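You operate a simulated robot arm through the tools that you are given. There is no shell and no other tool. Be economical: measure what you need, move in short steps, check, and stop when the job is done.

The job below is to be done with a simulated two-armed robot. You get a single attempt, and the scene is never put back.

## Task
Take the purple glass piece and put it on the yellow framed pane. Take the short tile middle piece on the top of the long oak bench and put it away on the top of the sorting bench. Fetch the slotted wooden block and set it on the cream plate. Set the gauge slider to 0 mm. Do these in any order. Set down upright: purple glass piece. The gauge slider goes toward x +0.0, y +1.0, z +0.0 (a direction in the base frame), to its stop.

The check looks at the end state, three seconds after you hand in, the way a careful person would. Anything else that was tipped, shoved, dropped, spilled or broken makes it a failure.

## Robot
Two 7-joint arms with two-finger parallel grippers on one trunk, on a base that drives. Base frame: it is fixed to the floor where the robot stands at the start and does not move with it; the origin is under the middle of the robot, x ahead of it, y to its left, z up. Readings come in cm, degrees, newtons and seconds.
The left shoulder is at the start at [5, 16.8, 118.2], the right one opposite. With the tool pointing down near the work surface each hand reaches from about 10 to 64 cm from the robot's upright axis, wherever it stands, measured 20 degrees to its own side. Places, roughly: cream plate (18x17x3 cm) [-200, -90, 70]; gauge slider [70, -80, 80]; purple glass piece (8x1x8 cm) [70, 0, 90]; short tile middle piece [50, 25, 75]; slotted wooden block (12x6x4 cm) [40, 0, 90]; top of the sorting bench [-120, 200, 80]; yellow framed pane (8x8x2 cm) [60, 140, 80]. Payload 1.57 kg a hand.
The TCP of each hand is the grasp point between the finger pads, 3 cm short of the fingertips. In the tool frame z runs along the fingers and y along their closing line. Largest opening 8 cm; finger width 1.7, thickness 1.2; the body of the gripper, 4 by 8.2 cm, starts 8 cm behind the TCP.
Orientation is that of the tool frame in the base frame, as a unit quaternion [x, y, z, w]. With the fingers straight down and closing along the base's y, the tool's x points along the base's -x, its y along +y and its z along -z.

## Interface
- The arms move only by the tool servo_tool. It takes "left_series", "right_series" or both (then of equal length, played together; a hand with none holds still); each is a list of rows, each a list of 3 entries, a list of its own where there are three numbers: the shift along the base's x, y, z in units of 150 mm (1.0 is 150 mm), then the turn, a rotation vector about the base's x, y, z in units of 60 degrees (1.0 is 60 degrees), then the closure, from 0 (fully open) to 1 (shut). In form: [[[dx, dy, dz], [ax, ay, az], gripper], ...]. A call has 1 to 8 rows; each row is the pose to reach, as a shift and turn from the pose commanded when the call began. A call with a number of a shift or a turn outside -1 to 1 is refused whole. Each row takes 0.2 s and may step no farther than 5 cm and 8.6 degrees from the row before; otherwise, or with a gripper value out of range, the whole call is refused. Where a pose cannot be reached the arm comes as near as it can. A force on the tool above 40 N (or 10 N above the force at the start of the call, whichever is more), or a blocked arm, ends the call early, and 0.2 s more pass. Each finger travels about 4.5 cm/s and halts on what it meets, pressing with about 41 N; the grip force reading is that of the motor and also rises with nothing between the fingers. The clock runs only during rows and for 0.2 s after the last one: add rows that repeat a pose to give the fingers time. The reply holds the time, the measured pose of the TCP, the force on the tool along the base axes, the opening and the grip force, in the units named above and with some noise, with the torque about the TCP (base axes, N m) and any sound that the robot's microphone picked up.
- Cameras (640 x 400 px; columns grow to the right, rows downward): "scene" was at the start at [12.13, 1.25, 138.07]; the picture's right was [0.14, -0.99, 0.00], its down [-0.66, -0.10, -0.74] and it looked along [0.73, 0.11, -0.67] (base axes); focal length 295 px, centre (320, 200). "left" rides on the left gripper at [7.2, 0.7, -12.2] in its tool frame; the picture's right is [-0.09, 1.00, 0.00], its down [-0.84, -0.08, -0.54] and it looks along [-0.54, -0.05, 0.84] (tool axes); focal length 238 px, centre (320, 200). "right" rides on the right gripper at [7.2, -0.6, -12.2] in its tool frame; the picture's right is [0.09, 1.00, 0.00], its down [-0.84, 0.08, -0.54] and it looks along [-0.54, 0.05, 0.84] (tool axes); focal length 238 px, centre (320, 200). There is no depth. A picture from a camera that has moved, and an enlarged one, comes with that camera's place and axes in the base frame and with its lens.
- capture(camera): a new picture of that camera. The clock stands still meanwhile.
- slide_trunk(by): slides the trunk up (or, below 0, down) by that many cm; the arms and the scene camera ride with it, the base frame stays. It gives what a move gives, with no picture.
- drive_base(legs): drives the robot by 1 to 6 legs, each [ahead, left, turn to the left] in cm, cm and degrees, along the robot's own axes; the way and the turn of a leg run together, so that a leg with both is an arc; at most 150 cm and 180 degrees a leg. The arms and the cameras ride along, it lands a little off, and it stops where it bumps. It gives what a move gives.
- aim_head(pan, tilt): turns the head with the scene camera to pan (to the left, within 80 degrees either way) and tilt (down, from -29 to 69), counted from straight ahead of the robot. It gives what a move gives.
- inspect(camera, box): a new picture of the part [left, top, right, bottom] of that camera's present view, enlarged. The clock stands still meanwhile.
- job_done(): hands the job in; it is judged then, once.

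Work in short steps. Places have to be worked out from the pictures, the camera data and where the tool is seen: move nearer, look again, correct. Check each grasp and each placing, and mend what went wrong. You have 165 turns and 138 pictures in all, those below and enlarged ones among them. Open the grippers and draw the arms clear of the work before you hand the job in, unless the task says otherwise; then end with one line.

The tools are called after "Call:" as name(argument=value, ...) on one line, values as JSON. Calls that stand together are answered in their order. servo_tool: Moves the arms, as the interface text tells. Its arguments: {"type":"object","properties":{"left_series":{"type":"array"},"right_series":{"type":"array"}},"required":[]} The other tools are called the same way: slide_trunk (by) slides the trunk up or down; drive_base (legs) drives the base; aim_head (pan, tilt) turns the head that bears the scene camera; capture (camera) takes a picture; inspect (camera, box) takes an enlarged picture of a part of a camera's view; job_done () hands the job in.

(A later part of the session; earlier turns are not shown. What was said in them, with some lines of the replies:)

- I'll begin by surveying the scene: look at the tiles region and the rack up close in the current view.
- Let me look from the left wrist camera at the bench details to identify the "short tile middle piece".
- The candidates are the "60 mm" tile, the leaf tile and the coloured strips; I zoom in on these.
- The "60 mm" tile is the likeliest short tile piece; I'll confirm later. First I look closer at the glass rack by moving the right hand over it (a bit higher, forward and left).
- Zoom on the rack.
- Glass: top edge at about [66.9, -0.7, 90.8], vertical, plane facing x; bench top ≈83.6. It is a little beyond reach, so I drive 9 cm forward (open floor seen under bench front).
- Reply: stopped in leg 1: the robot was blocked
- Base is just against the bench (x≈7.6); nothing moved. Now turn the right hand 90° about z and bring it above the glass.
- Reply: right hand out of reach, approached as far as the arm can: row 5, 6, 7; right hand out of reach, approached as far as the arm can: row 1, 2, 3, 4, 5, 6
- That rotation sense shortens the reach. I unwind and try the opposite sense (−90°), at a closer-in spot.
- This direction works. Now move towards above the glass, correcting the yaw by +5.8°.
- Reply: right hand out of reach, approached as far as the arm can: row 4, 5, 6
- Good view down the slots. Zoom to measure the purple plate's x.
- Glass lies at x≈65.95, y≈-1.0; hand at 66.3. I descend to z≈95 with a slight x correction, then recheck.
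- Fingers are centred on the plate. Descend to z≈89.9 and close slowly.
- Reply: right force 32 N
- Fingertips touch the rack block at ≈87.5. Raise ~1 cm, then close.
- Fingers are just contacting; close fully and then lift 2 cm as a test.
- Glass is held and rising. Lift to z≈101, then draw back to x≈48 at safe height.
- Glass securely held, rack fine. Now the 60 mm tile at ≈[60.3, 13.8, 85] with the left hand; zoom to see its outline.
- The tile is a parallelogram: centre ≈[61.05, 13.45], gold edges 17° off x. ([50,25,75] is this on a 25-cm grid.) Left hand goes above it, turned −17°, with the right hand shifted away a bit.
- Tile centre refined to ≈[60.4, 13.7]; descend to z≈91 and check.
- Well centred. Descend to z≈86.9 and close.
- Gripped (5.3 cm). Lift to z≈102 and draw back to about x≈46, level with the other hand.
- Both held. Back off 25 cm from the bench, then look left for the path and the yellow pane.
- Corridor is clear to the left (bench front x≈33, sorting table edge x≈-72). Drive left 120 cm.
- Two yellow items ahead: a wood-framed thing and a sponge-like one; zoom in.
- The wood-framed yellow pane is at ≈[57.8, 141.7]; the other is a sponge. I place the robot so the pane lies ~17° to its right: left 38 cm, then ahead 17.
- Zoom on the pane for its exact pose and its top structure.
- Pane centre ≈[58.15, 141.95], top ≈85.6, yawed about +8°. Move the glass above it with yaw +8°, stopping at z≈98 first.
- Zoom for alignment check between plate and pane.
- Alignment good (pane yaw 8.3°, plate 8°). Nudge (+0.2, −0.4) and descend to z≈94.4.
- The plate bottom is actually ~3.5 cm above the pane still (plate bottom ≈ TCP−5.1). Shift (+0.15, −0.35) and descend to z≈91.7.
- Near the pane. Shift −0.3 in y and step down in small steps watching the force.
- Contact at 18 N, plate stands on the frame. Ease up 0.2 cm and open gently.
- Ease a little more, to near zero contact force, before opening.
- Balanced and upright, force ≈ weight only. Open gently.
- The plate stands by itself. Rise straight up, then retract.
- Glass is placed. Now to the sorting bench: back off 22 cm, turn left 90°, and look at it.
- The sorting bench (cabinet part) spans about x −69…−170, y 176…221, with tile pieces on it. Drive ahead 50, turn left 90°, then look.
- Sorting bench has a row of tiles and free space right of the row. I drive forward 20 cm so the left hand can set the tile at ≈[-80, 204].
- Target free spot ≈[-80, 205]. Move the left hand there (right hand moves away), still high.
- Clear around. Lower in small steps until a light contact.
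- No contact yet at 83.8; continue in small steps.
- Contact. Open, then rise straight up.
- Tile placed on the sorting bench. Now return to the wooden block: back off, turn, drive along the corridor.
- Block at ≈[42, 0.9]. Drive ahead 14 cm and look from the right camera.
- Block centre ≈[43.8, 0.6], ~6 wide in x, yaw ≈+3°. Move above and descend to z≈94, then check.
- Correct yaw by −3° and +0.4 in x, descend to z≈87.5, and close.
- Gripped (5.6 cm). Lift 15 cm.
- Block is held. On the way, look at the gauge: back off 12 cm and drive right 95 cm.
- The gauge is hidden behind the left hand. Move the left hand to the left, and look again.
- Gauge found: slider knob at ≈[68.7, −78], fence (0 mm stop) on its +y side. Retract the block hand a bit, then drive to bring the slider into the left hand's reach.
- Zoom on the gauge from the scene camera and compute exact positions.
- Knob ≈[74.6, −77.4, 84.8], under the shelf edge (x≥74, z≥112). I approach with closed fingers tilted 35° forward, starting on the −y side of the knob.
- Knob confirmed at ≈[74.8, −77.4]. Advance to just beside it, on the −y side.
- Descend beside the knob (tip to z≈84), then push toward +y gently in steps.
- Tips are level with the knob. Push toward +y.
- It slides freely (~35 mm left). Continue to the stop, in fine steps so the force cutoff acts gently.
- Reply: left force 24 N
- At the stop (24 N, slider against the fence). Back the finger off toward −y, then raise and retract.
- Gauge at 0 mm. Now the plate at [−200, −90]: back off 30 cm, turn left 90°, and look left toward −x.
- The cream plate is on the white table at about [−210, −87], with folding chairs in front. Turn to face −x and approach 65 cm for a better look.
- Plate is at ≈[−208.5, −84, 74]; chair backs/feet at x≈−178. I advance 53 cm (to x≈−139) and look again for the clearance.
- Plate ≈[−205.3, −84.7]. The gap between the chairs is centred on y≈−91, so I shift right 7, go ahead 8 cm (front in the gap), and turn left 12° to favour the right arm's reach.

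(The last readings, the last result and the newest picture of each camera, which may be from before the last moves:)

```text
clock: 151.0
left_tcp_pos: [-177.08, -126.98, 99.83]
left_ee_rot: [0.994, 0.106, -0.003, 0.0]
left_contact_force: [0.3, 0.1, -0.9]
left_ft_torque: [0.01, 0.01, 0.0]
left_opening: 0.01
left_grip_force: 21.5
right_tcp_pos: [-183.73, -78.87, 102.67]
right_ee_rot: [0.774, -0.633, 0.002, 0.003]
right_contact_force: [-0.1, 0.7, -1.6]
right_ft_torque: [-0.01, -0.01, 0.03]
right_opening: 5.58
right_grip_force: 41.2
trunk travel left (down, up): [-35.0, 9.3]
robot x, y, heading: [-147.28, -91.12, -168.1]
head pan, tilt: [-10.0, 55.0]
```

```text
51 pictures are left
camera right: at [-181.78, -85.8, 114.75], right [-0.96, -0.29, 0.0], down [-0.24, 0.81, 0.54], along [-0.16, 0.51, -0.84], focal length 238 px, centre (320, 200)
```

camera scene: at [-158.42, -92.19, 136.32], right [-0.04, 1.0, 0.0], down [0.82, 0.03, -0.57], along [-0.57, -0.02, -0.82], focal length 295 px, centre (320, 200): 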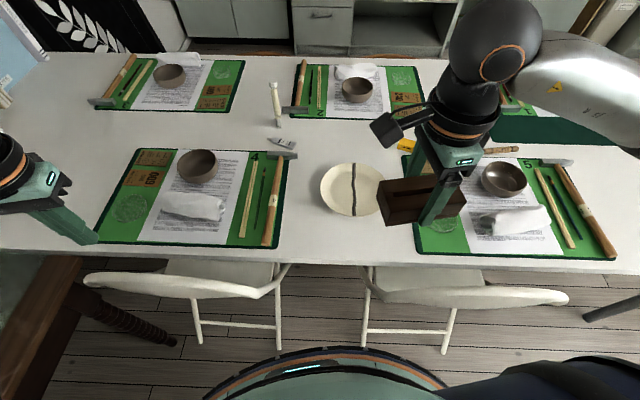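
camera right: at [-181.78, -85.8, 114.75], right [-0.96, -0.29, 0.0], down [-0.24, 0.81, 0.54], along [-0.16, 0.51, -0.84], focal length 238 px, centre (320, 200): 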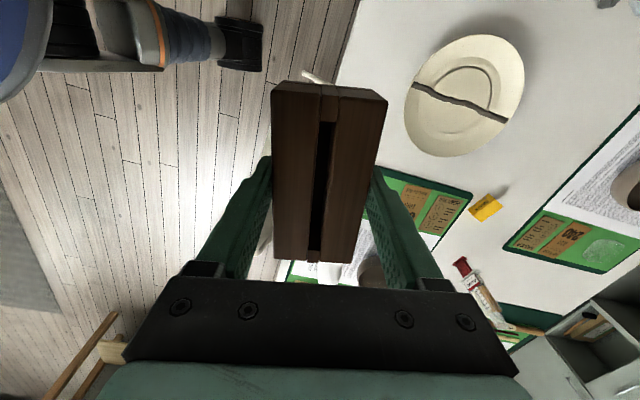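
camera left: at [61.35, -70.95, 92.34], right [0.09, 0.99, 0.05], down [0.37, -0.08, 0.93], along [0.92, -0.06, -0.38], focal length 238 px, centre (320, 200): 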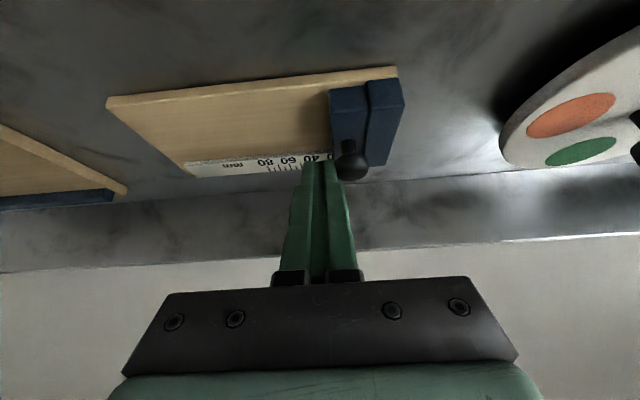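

Plate centre ≈[−204.9, −85.8]. Move the block above it.

Call:
servo_tool(right_series=[[[-0.2, -0.06, 0], [0, 0, 0], 1], [[-0.4, -0.12, 0], [0, 0, 0], 1], [[-0.6, -0.18, 0], [0, 0, 0], 1], [[-0.8, -0.24, 0], [0, 0, 0], 1], [[-0.95, -0.3, 0], [0, 0, 0], 1], [[-0.95, -0.3, 0], [0, 0, 0], 1]])

Call:
servo_tool(right_series=[[[-0.2, -0.06, -0.1], [0, 0, 0], 1], [[-0.4, -0.14, -0.3], [0, 0, 0], 1], [[-0.46, -0.16, -0.5], [0, 0, 0], 1], [[-0.46, -0.16, -0.7], [0, 0, 0], 1], [[-0.46, -0.16, -0.8], [0, 0, 0], 1], [[-0.46, -0.16, -0.8], [0, 0, 0], 1]])

Call:
capture(camera="scene")

Call:
capture(camera="right")

```text
clock: 152.4
left_tcp_pos: [-177.0, -126.81, 99.88]
left_ee_rot: [0.994, 0.107, -0.003, 0.001]
left_contact_force: [0.5, -0.1, -0.4]
left_ft_torque: [0.01, 0.0, 0.02]
left_opening: 0.02
left_grip_force: 21.1
right_tcp_pos: [-197.97, -83.28, 102.67]
right_ee_rot: [0.775, -0.632, 0.002, 0.003]
right_contact_force: [-0.8, -0.9, -1.6]
right_ft_torque: [-0.01, -0.01, -0.03]
right_opening: 5.58
right_grip_force: 41.0
trunk travel left (down, up): [-35.0, 9.3]
robot x, y, heading: [-146.82, -90.82, -167.7]
head pan, tilt: [-10.0, 55.0]
```

```text
clock: 153.8
left_tcp_pos: [-177.07, -126.86, 100.0]
left_ee_rot: [0.994, 0.106, -0.003, 0.0]
left_contact_force: [0.1, 0.1, 0.4]
left_ft_torque: [0.0, 0.01, 0.03]
left_opening: 0.0
left_grip_force: 20.7
right_tcp_pos: [-204.98, -85.83, 90.54]
right_ee_rot: [0.775, -0.632, 0.002, 0.003]
right_contact_force: [-0.4, -1.1, -1.7]
right_ft_torque: [0.0, 0.01, 0.0]
right_opening: 5.56
right_grip_force: 40.9
trunk travel left (down, up): [-35.0, 9.3]
robot x, y, heading: [-147.14, -91.32, -167.8]
head pan, tilt: [-10.0, 55.0]
```

```text
50 pictures are left
camera scene: at [-158.42, -92.19, 136.32], right [-0.04, 1.0, 0.0], down [0.82, 0.03, -0.57], along [-0.57, -0.02, -0.82], focal length 295 px, centre (320, 200)
```

scene: 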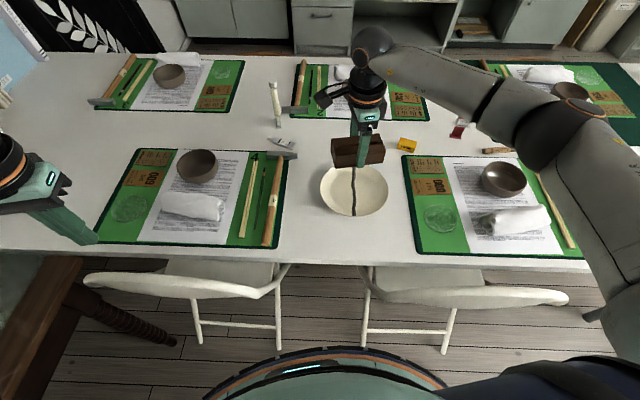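

```text
49 pictures are left
camera right: at [-202.99, -92.76, 102.73], right [-0.96, -0.29, 0.0], down [-0.24, 0.81, 0.54], along [-0.16, 0.51, -0.84], focal length 238 px, centre (320, 200)
```

right: 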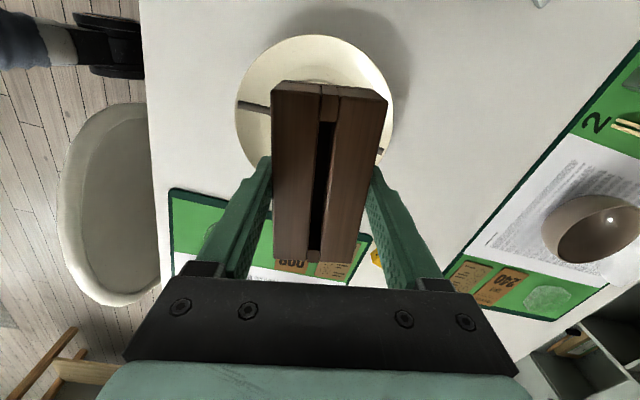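

Plate centre refined to ≈[−204.2, −85.0]; shift (+0.8, +0.8) and lower to z≈82.

Call:
servo_tool(right_series=[[[0.05, 0.05, -0.15], [0, 0, 0], 1], [[0.05, 0.05, -0.35], [0, 0, 0], 1], [[0.05, 0.05, -0.5], [0, 0, 0], 1], [[0.05, 0.05, -0.57], [0, 0, 0], 1], [[0.05, 0.05, -0.57], [0, 0, 0], 1]])

Call:
inspect(camera="scene", box=[280, 120, 440, 230])

```text
clock: 155.0
left_tcp_pos: [-177.12, -126.88, 99.99]
left_ee_rot: [0.994, 0.106, -0.002, 0.0]
left_contact_force: [-0.8, 0.8, -0.4]
left_ft_torque: [0.02, 0.01, 0.0]
left_opening: 0.0
left_grip_force: 21.7
right_tcp_pos: [-204.08, -85.05, 82.04]
right_ee_rot: [0.775, -0.632, 0.003, 0.003]
right_contact_force: [0.0, -0.7, -2.2]
right_ft_torque: [0.0, 0.0, 0.01]
right_opening: 5.54
right_grip_force: 40.9
trunk travel left (down, up): [-35.0, 9.3]
robot x, y, heading: [-147.0, -91.11, -167.8]
head pan, tilt: [-10.0, 55.0]
```

```text
3.64 times, centred on (360, 175) of scene
camera zoom: at [-158.42, -92.19, 136.32], right [-0.04, 1.0, 0.0], down [0.82, 0.03, -0.57], along [-0.57, -0.02, -0.82], focal length 1074 px, centre (174, 291)
```

zoom: 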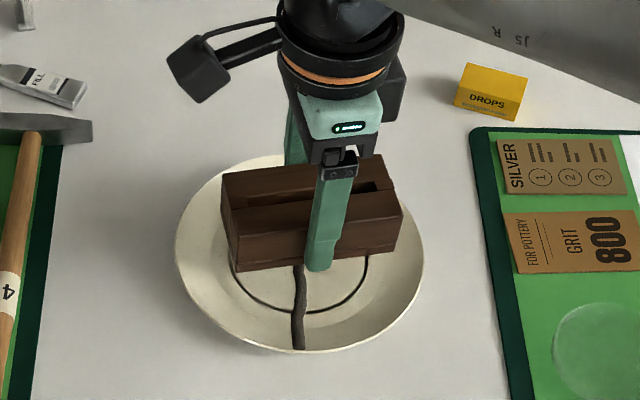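

Nearly centred. Lower in small steps (shift −0.5 in y), watching force.

Call:
servo_tool(right_series=[[[0, -0.035, -0.06], [0, 0, 0], 1], [[0, -0.035, -0.12], [0, 0, 0], 1], [[0, -0.035, -0.16], [0, 0, 0], 1], [[0, -0.035, -0.18], [0, 0, 0], 1], [[0, -0.035, -0.18], [0, 0, 0], 1]])

Call:
inspect(camera="scene", box=[280, 120, 440, 230])

```text
clock: 156.2
left_tcp_pos: [-177.07, -126.9, 100.0]
left_ee_rot: [0.994, 0.106, -0.002, 0.001]
left_contact_force: [-0.8, -0.6, 0.0]
left_ft_torque: [0.0, 0.0, 0.02]
left_opening: 0.0
left_grip_force: 21.8
right_tcp_pos: [-204.14, -85.5, 79.3]
right_ee_rot: [0.774, -0.633, 0.002, 0.003]
right_contact_force: [-0.1, 0.0, -1.0]
right_ft_torque: [-0.03, -0.02, -0.01]
right_opening: 5.58
right_grip_force: 41.1
trunk travel left (down, up): [-35.0, 9.3]
robot x, y, heading: [-147.11, -91.17, -167.9]
head pan, tilt: [-10.0, 55.0]
```

```text
3.64 times, centred on (360, 175) of scene
camera zoom: at [-158.42, -92.19, 136.32], right [-0.04, 1.0, 0.0], down [0.82, 0.03, -0.57], along [-0.57, -0.02, -0.82], focal length 1074 px, centre (174, 291)
```

zoom: 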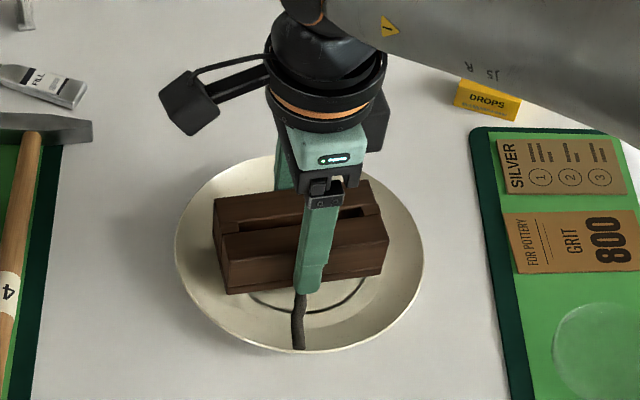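

Centred now. Continue down in fine steps.

Call:
servo_tool(right_series=[[[0, 0, -0.03], [0, 0, 0], 1], [[0, 0, -0.06], [0, 0, 0], 1], [[0, 0, -0.08], [0, 0, 0], 1], [[0, 0, -0.08], [0, 0, 0], 1]])

```text
clock: 157.2
left_tcp_pos: [-176.9, -126.76, 100.15]
left_ee_rot: [0.994, 0.106, -0.004, 0.001]
left_contact_force: [0.4, 0.3, 0.3]
left_ft_torque: [0.04, -0.02, -0.03]
left_opening: 0.0
left_grip_force: 21.3
right_tcp_pos: [-204.29, -85.53, 78.72]
right_ee_rot: [0.774, -0.634, 0.0, 0.007]
right_contact_force: [0.6, 8.2, 36.8]
right_ft_torque: [-0.15, -1.2, -0.04]
right_opening: 5.57
right_grip_force: 40.7
trunk travel left (down, up): [-35.0, 9.3]
robot x, y, heading: [-147.22, -90.93, -167.9]
head pan, tilt: [-10.0, 55.0]
```

Contact at 37 N with torque – one edge touching first. Back up 0.5 cm and inspect.

Call:
servo_tool(right_series=[[[0, 0, 0.03], [0, 0, 0], 1], [[0, 0, 0.05], [0, 0, 0], 1]])

Call:
inspect(camera="scene", box=[300, 140, 400, 220])

Call:
capture(camera="right")

```text
clock: 157.8
left_tcp_pos: [-177.04, -126.88, 99.9]
left_ee_rot: [0.994, 0.106, -0.003, 0.001]
left_contact_force: [-0.7, -0.1, 0.0]
left_ft_torque: [0.0, 0.01, 0.0]
left_opening: 0.01
left_grip_force: 21.4
right_tcp_pos: [-204.11, -85.54, 78.72]
right_ee_rot: [0.775, -0.631, 0.003, 0.002]
right_contact_force: [-4.6, 1.9, 4.8]
right_ft_torque: [-0.14, -0.01, -0.09]
right_opening: 5.57
right_grip_force: 40.7
trunk travel left (down, up): [-35.0, 9.3]
robot x, y, heading: [-147.13, -91.39, -168.1]
head pan, tilt: [-10.0, 55.0]
```

```text
5.00 times, centred on (350, 180) of scene
camera zoom: at [-158.39, -92.2, 136.28], right [-0.04, 1.0, 0.0], down [0.82, 0.03, -0.57], along [-0.57, -0.02, -0.82], focal length 1477 px, centre (170, 300)
```

zoom: 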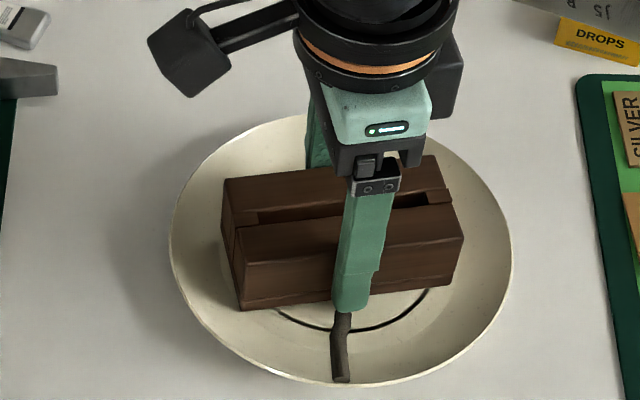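

```text
45 pictures are left
camera right: at [-202.14, -92.53, 90.85], right [-0.96, -0.29, 0.0], down [-0.24, 0.81, 0.54], along [-0.16, 0.51, -0.84], focal length 238 px, centre (320, 200)
```

right: 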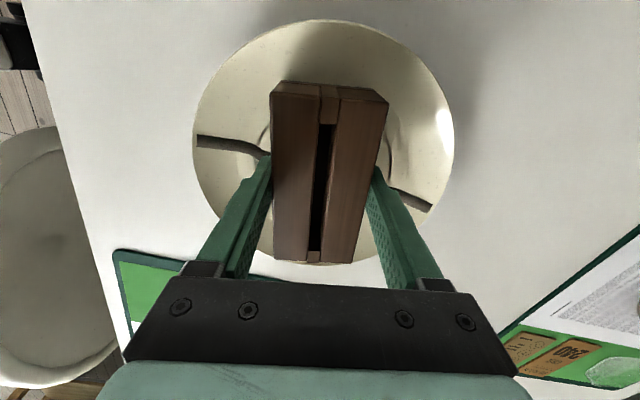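

Light contact (≈5 N), centred. Open slowly and release.

Call:
servo_tool(right_series=[[[0, 0, 0], [0, 0, 0], 0.6], [[0, 0, 0], [0, 0, 0], 0.3], [[0, 0, 0], [0, 0, 0], 0.22], [[0, 0, 0], [0, 0, 0], 0.15], [[0, 0, 0], [0, 0, 0], 0.1], [[0, 0, 0], [0, 0, 0], 0.05], [[0, 0, 0], [0, 0, 0], 0.05]])

Call:
inspect(camera="scene", box=[300, 140, 400, 220])

Call:
capture(camera="right")

```text
clock: 159.4
left_tcp_pos: [-177.11, -126.94, 99.94]
left_ee_rot: [0.994, 0.106, -0.002, 0.0]
left_contact_force: [0.4, 0.9, 0.1]
left_ft_torque: [0.02, 0.0, 0.0]
left_opening: 0.0
left_grip_force: 20.7
right_tcp_pos: [-204.33, -85.56, 78.88]
right_ee_rot: [0.774, -0.633, 0.002, 0.003]
right_contact_force: [0.5, -0.2, 0.0]
right_ft_torque: [-0.03, -0.08, -0.01]
right_opening: 7.63
right_grip_force: 0.0
trunk travel left (down, up): [-35.0, 9.3]
robot x, y, heading: [-147.31, -91.19, -168.0]
head pan, tilt: [-10.0, 55.0]
```

```text
5.00 times, centred on (350, 180) of scene
camera zoom: at [-158.41, -92.19, 136.32], right [-0.04, 1.0, 0.0], down [0.82, 0.03, -0.57], along [-0.57, -0.02, -0.82], focal length 1477 px, centre (170, 300)
```

zoom: 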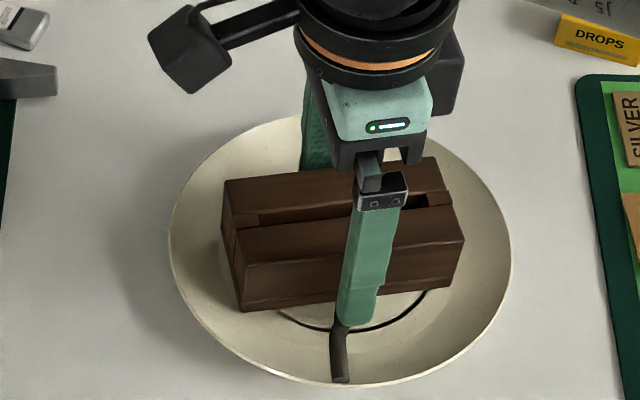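

```text
43 pictures are left
camera right: at [-202.23, -92.48, 91.03], right [-0.96, -0.29, 0.0], down [-0.24, 0.81, 0.54], along [-0.16, 0.51, -0.84], focal length 238 px, centre (320, 200)
```

right: 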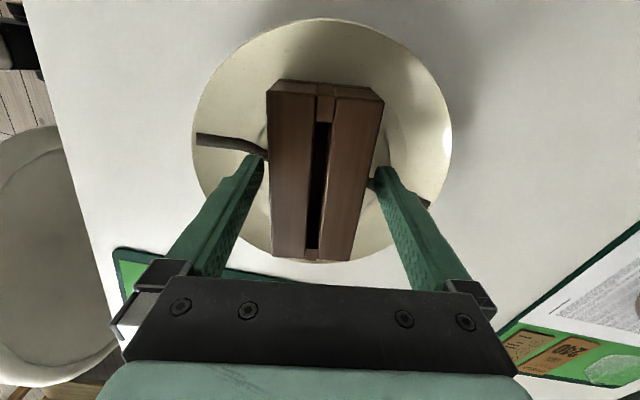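

Block rests on the plate. Rise straight up and retract.

Call:
servo_tool(right_series=[[[0, 0, 0.1], [0, 0, 0], 0], [[0, 0, 0.3], [0, 0, 0], 0], [[0, 0, 0.6], [0, 0, 0], 0], [[0, 0, 0.9], [0, 0, 0], 0], [[0.1, 0.05, 1.0], [0, 0, 0], 0], [[0.35, 0.1, 1.0], [0, 0, 0], 0], [[0.6, 0.15, 1.0], [0, 0, 0], 0], [[0.9, 0.2, 1.0], [0, 0, 0], 0]], left_series=[[[0, 0, 0], [0, 0, 0], 0.5], [[0, 0, 0], [0, 0, 0], 0], [[0, 0, 0], [0, 0, 0], 0], [[0, 0, 0], [0, 0, 0], 0], [[0, 0, 0], [0, 0, 0], 0], [[0, 0, 0], [0, 0, 0], 0], [[0, 0, 0], [0, 0, 0], 0], [[0, 0, 0], [0, 0, 0], 0]])

Call:
capture(camera="scene")

```text
clock: 161.2
left_tcp_pos: [-177.21, -126.9, 100.02]
left_ee_rot: [0.994, 0.106, -0.003, 0.0]
left_contact_force: [0.0, 0.9, 0.8]
left_ft_torque: [-0.03, -0.02, -0.04]
left_opening: 8.02
left_grip_force: 0.0
right_tcp_pos: [-190.62, -82.69, 93.88]
right_ee_rot: [0.774, -0.633, 0.002, 0.003]
right_contact_force: [-0.6, -0.5, -0.5]
right_ft_torque: [-0.01, -0.02, 0.04]
right_opening: 8.0
right_grip_force: 0.1
trunk travel left (down, up): [-35.0, 9.3]
robot x, y, heading: [-146.82, -90.95, -168.2]
head pan, tilt: [-10.0, 55.0]
```

```text
42 pictures are left
camera scene: at [-158.37, -92.17, 136.33], right [-0.04, 1.0, 0.0], down [0.82, 0.03, -0.57], along [-0.57, -0.02, -0.82], focal length 295 px, centre (320, 200)
```

scene: 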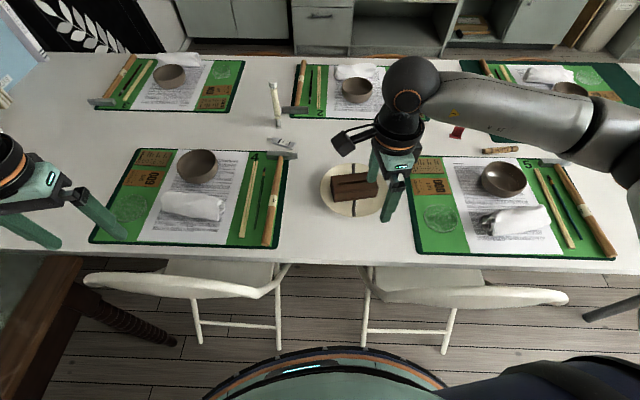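

All set down. Back away from the table to leave the arms clear, and take a final look.

Call:
drive_base(legs=[[-45, 0, 0]])

Call:
aim_head(pan=-10, tilt=35)

Call:
capture(camera="scene")

```text
clock: 163.9
left_tcp_pos: [-133.28, -117.44, 99.99]
left_ee_rot: [0.994, 0.105, -0.003, 0.0]
left_contact_force: [0.0, 0.1, 0.0]
left_ft_torque: [0.0, -0.01, 0.01]
left_opening: 8.0
left_grip_force: 0.0
right_tcp_pos: [-146.74, -73.15, 93.81]
right_ee_rot: [0.774, -0.634, 0.002, 0.002]
right_contact_force: [0.3, 0.0, 0.4]
right_ft_torque: [-0.01, 0.04, 0.05]
right_opening: 8.0
right_grip_force: 0.1
trunk travel left (down, up): [-35.0, 9.3]
robot x, y, heading: [-103.15, -81.78, -168.0]
head pan, tilt: [-10.0, 55.0]
```

```text
clock: 164.8
left_tcp_pos: [-133.21, -117.45, 99.97]
left_ee_rot: [0.994, 0.105, -0.003, 0.0]
left_contact_force: [0.2, -0.1, -0.1]
left_ft_torque: [0.0, 0.0, -0.03]
left_opening: 7.98
left_grip_force: 0.0
right_tcp_pos: [-146.75, -73.19, 93.77]
right_ee_rot: [0.774, -0.633, 0.002, 0.002]
right_contact_force: [0.3, 0.1, 0.4]
right_ft_torque: [0.03, -0.03, 0.02]
right_opening: 8.01
right_grip_force: 0.0
trunk travel left (down, up): [-35.0, 9.3]
robot x, y, heading: [-103.42, -81.59, -168.1]
head pan, tilt: [-10.0, 35.0]
```

```text
41 pictures are left
camera scene: at [-116.1, -82.84, 139.14], right [-0.04, 1.0, 0.0], down [0.57, 0.02, -0.82], along [-0.82, -0.03, -0.57], focal length 295 px, centre (320, 200)
```

scene: 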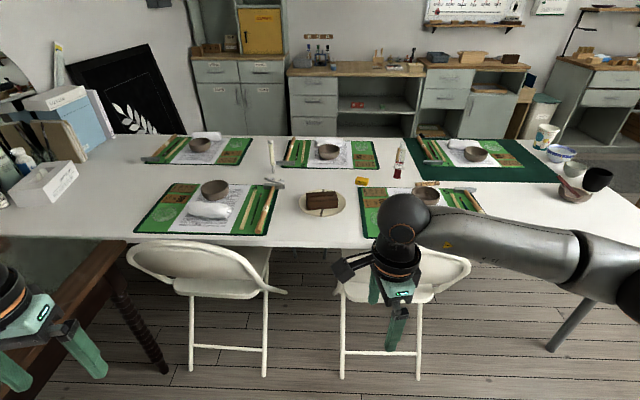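

The block is on the plate, the grippers are open and clear, and all four parts are done. Hand in.

Call:
job_done()

```text
The job is handed in.
```

I finished and handed in all four parts: the purple glass stands upright on the yellow framed pane, the 60 mm tile is on the sorting bench, the slotted block is on the cream plate, and the gauge slider is at its 0 mm stop. I took "short tile middle piece" to mean the loose tile marked 60 mm. I did not look at the glass again after leaving that bench.
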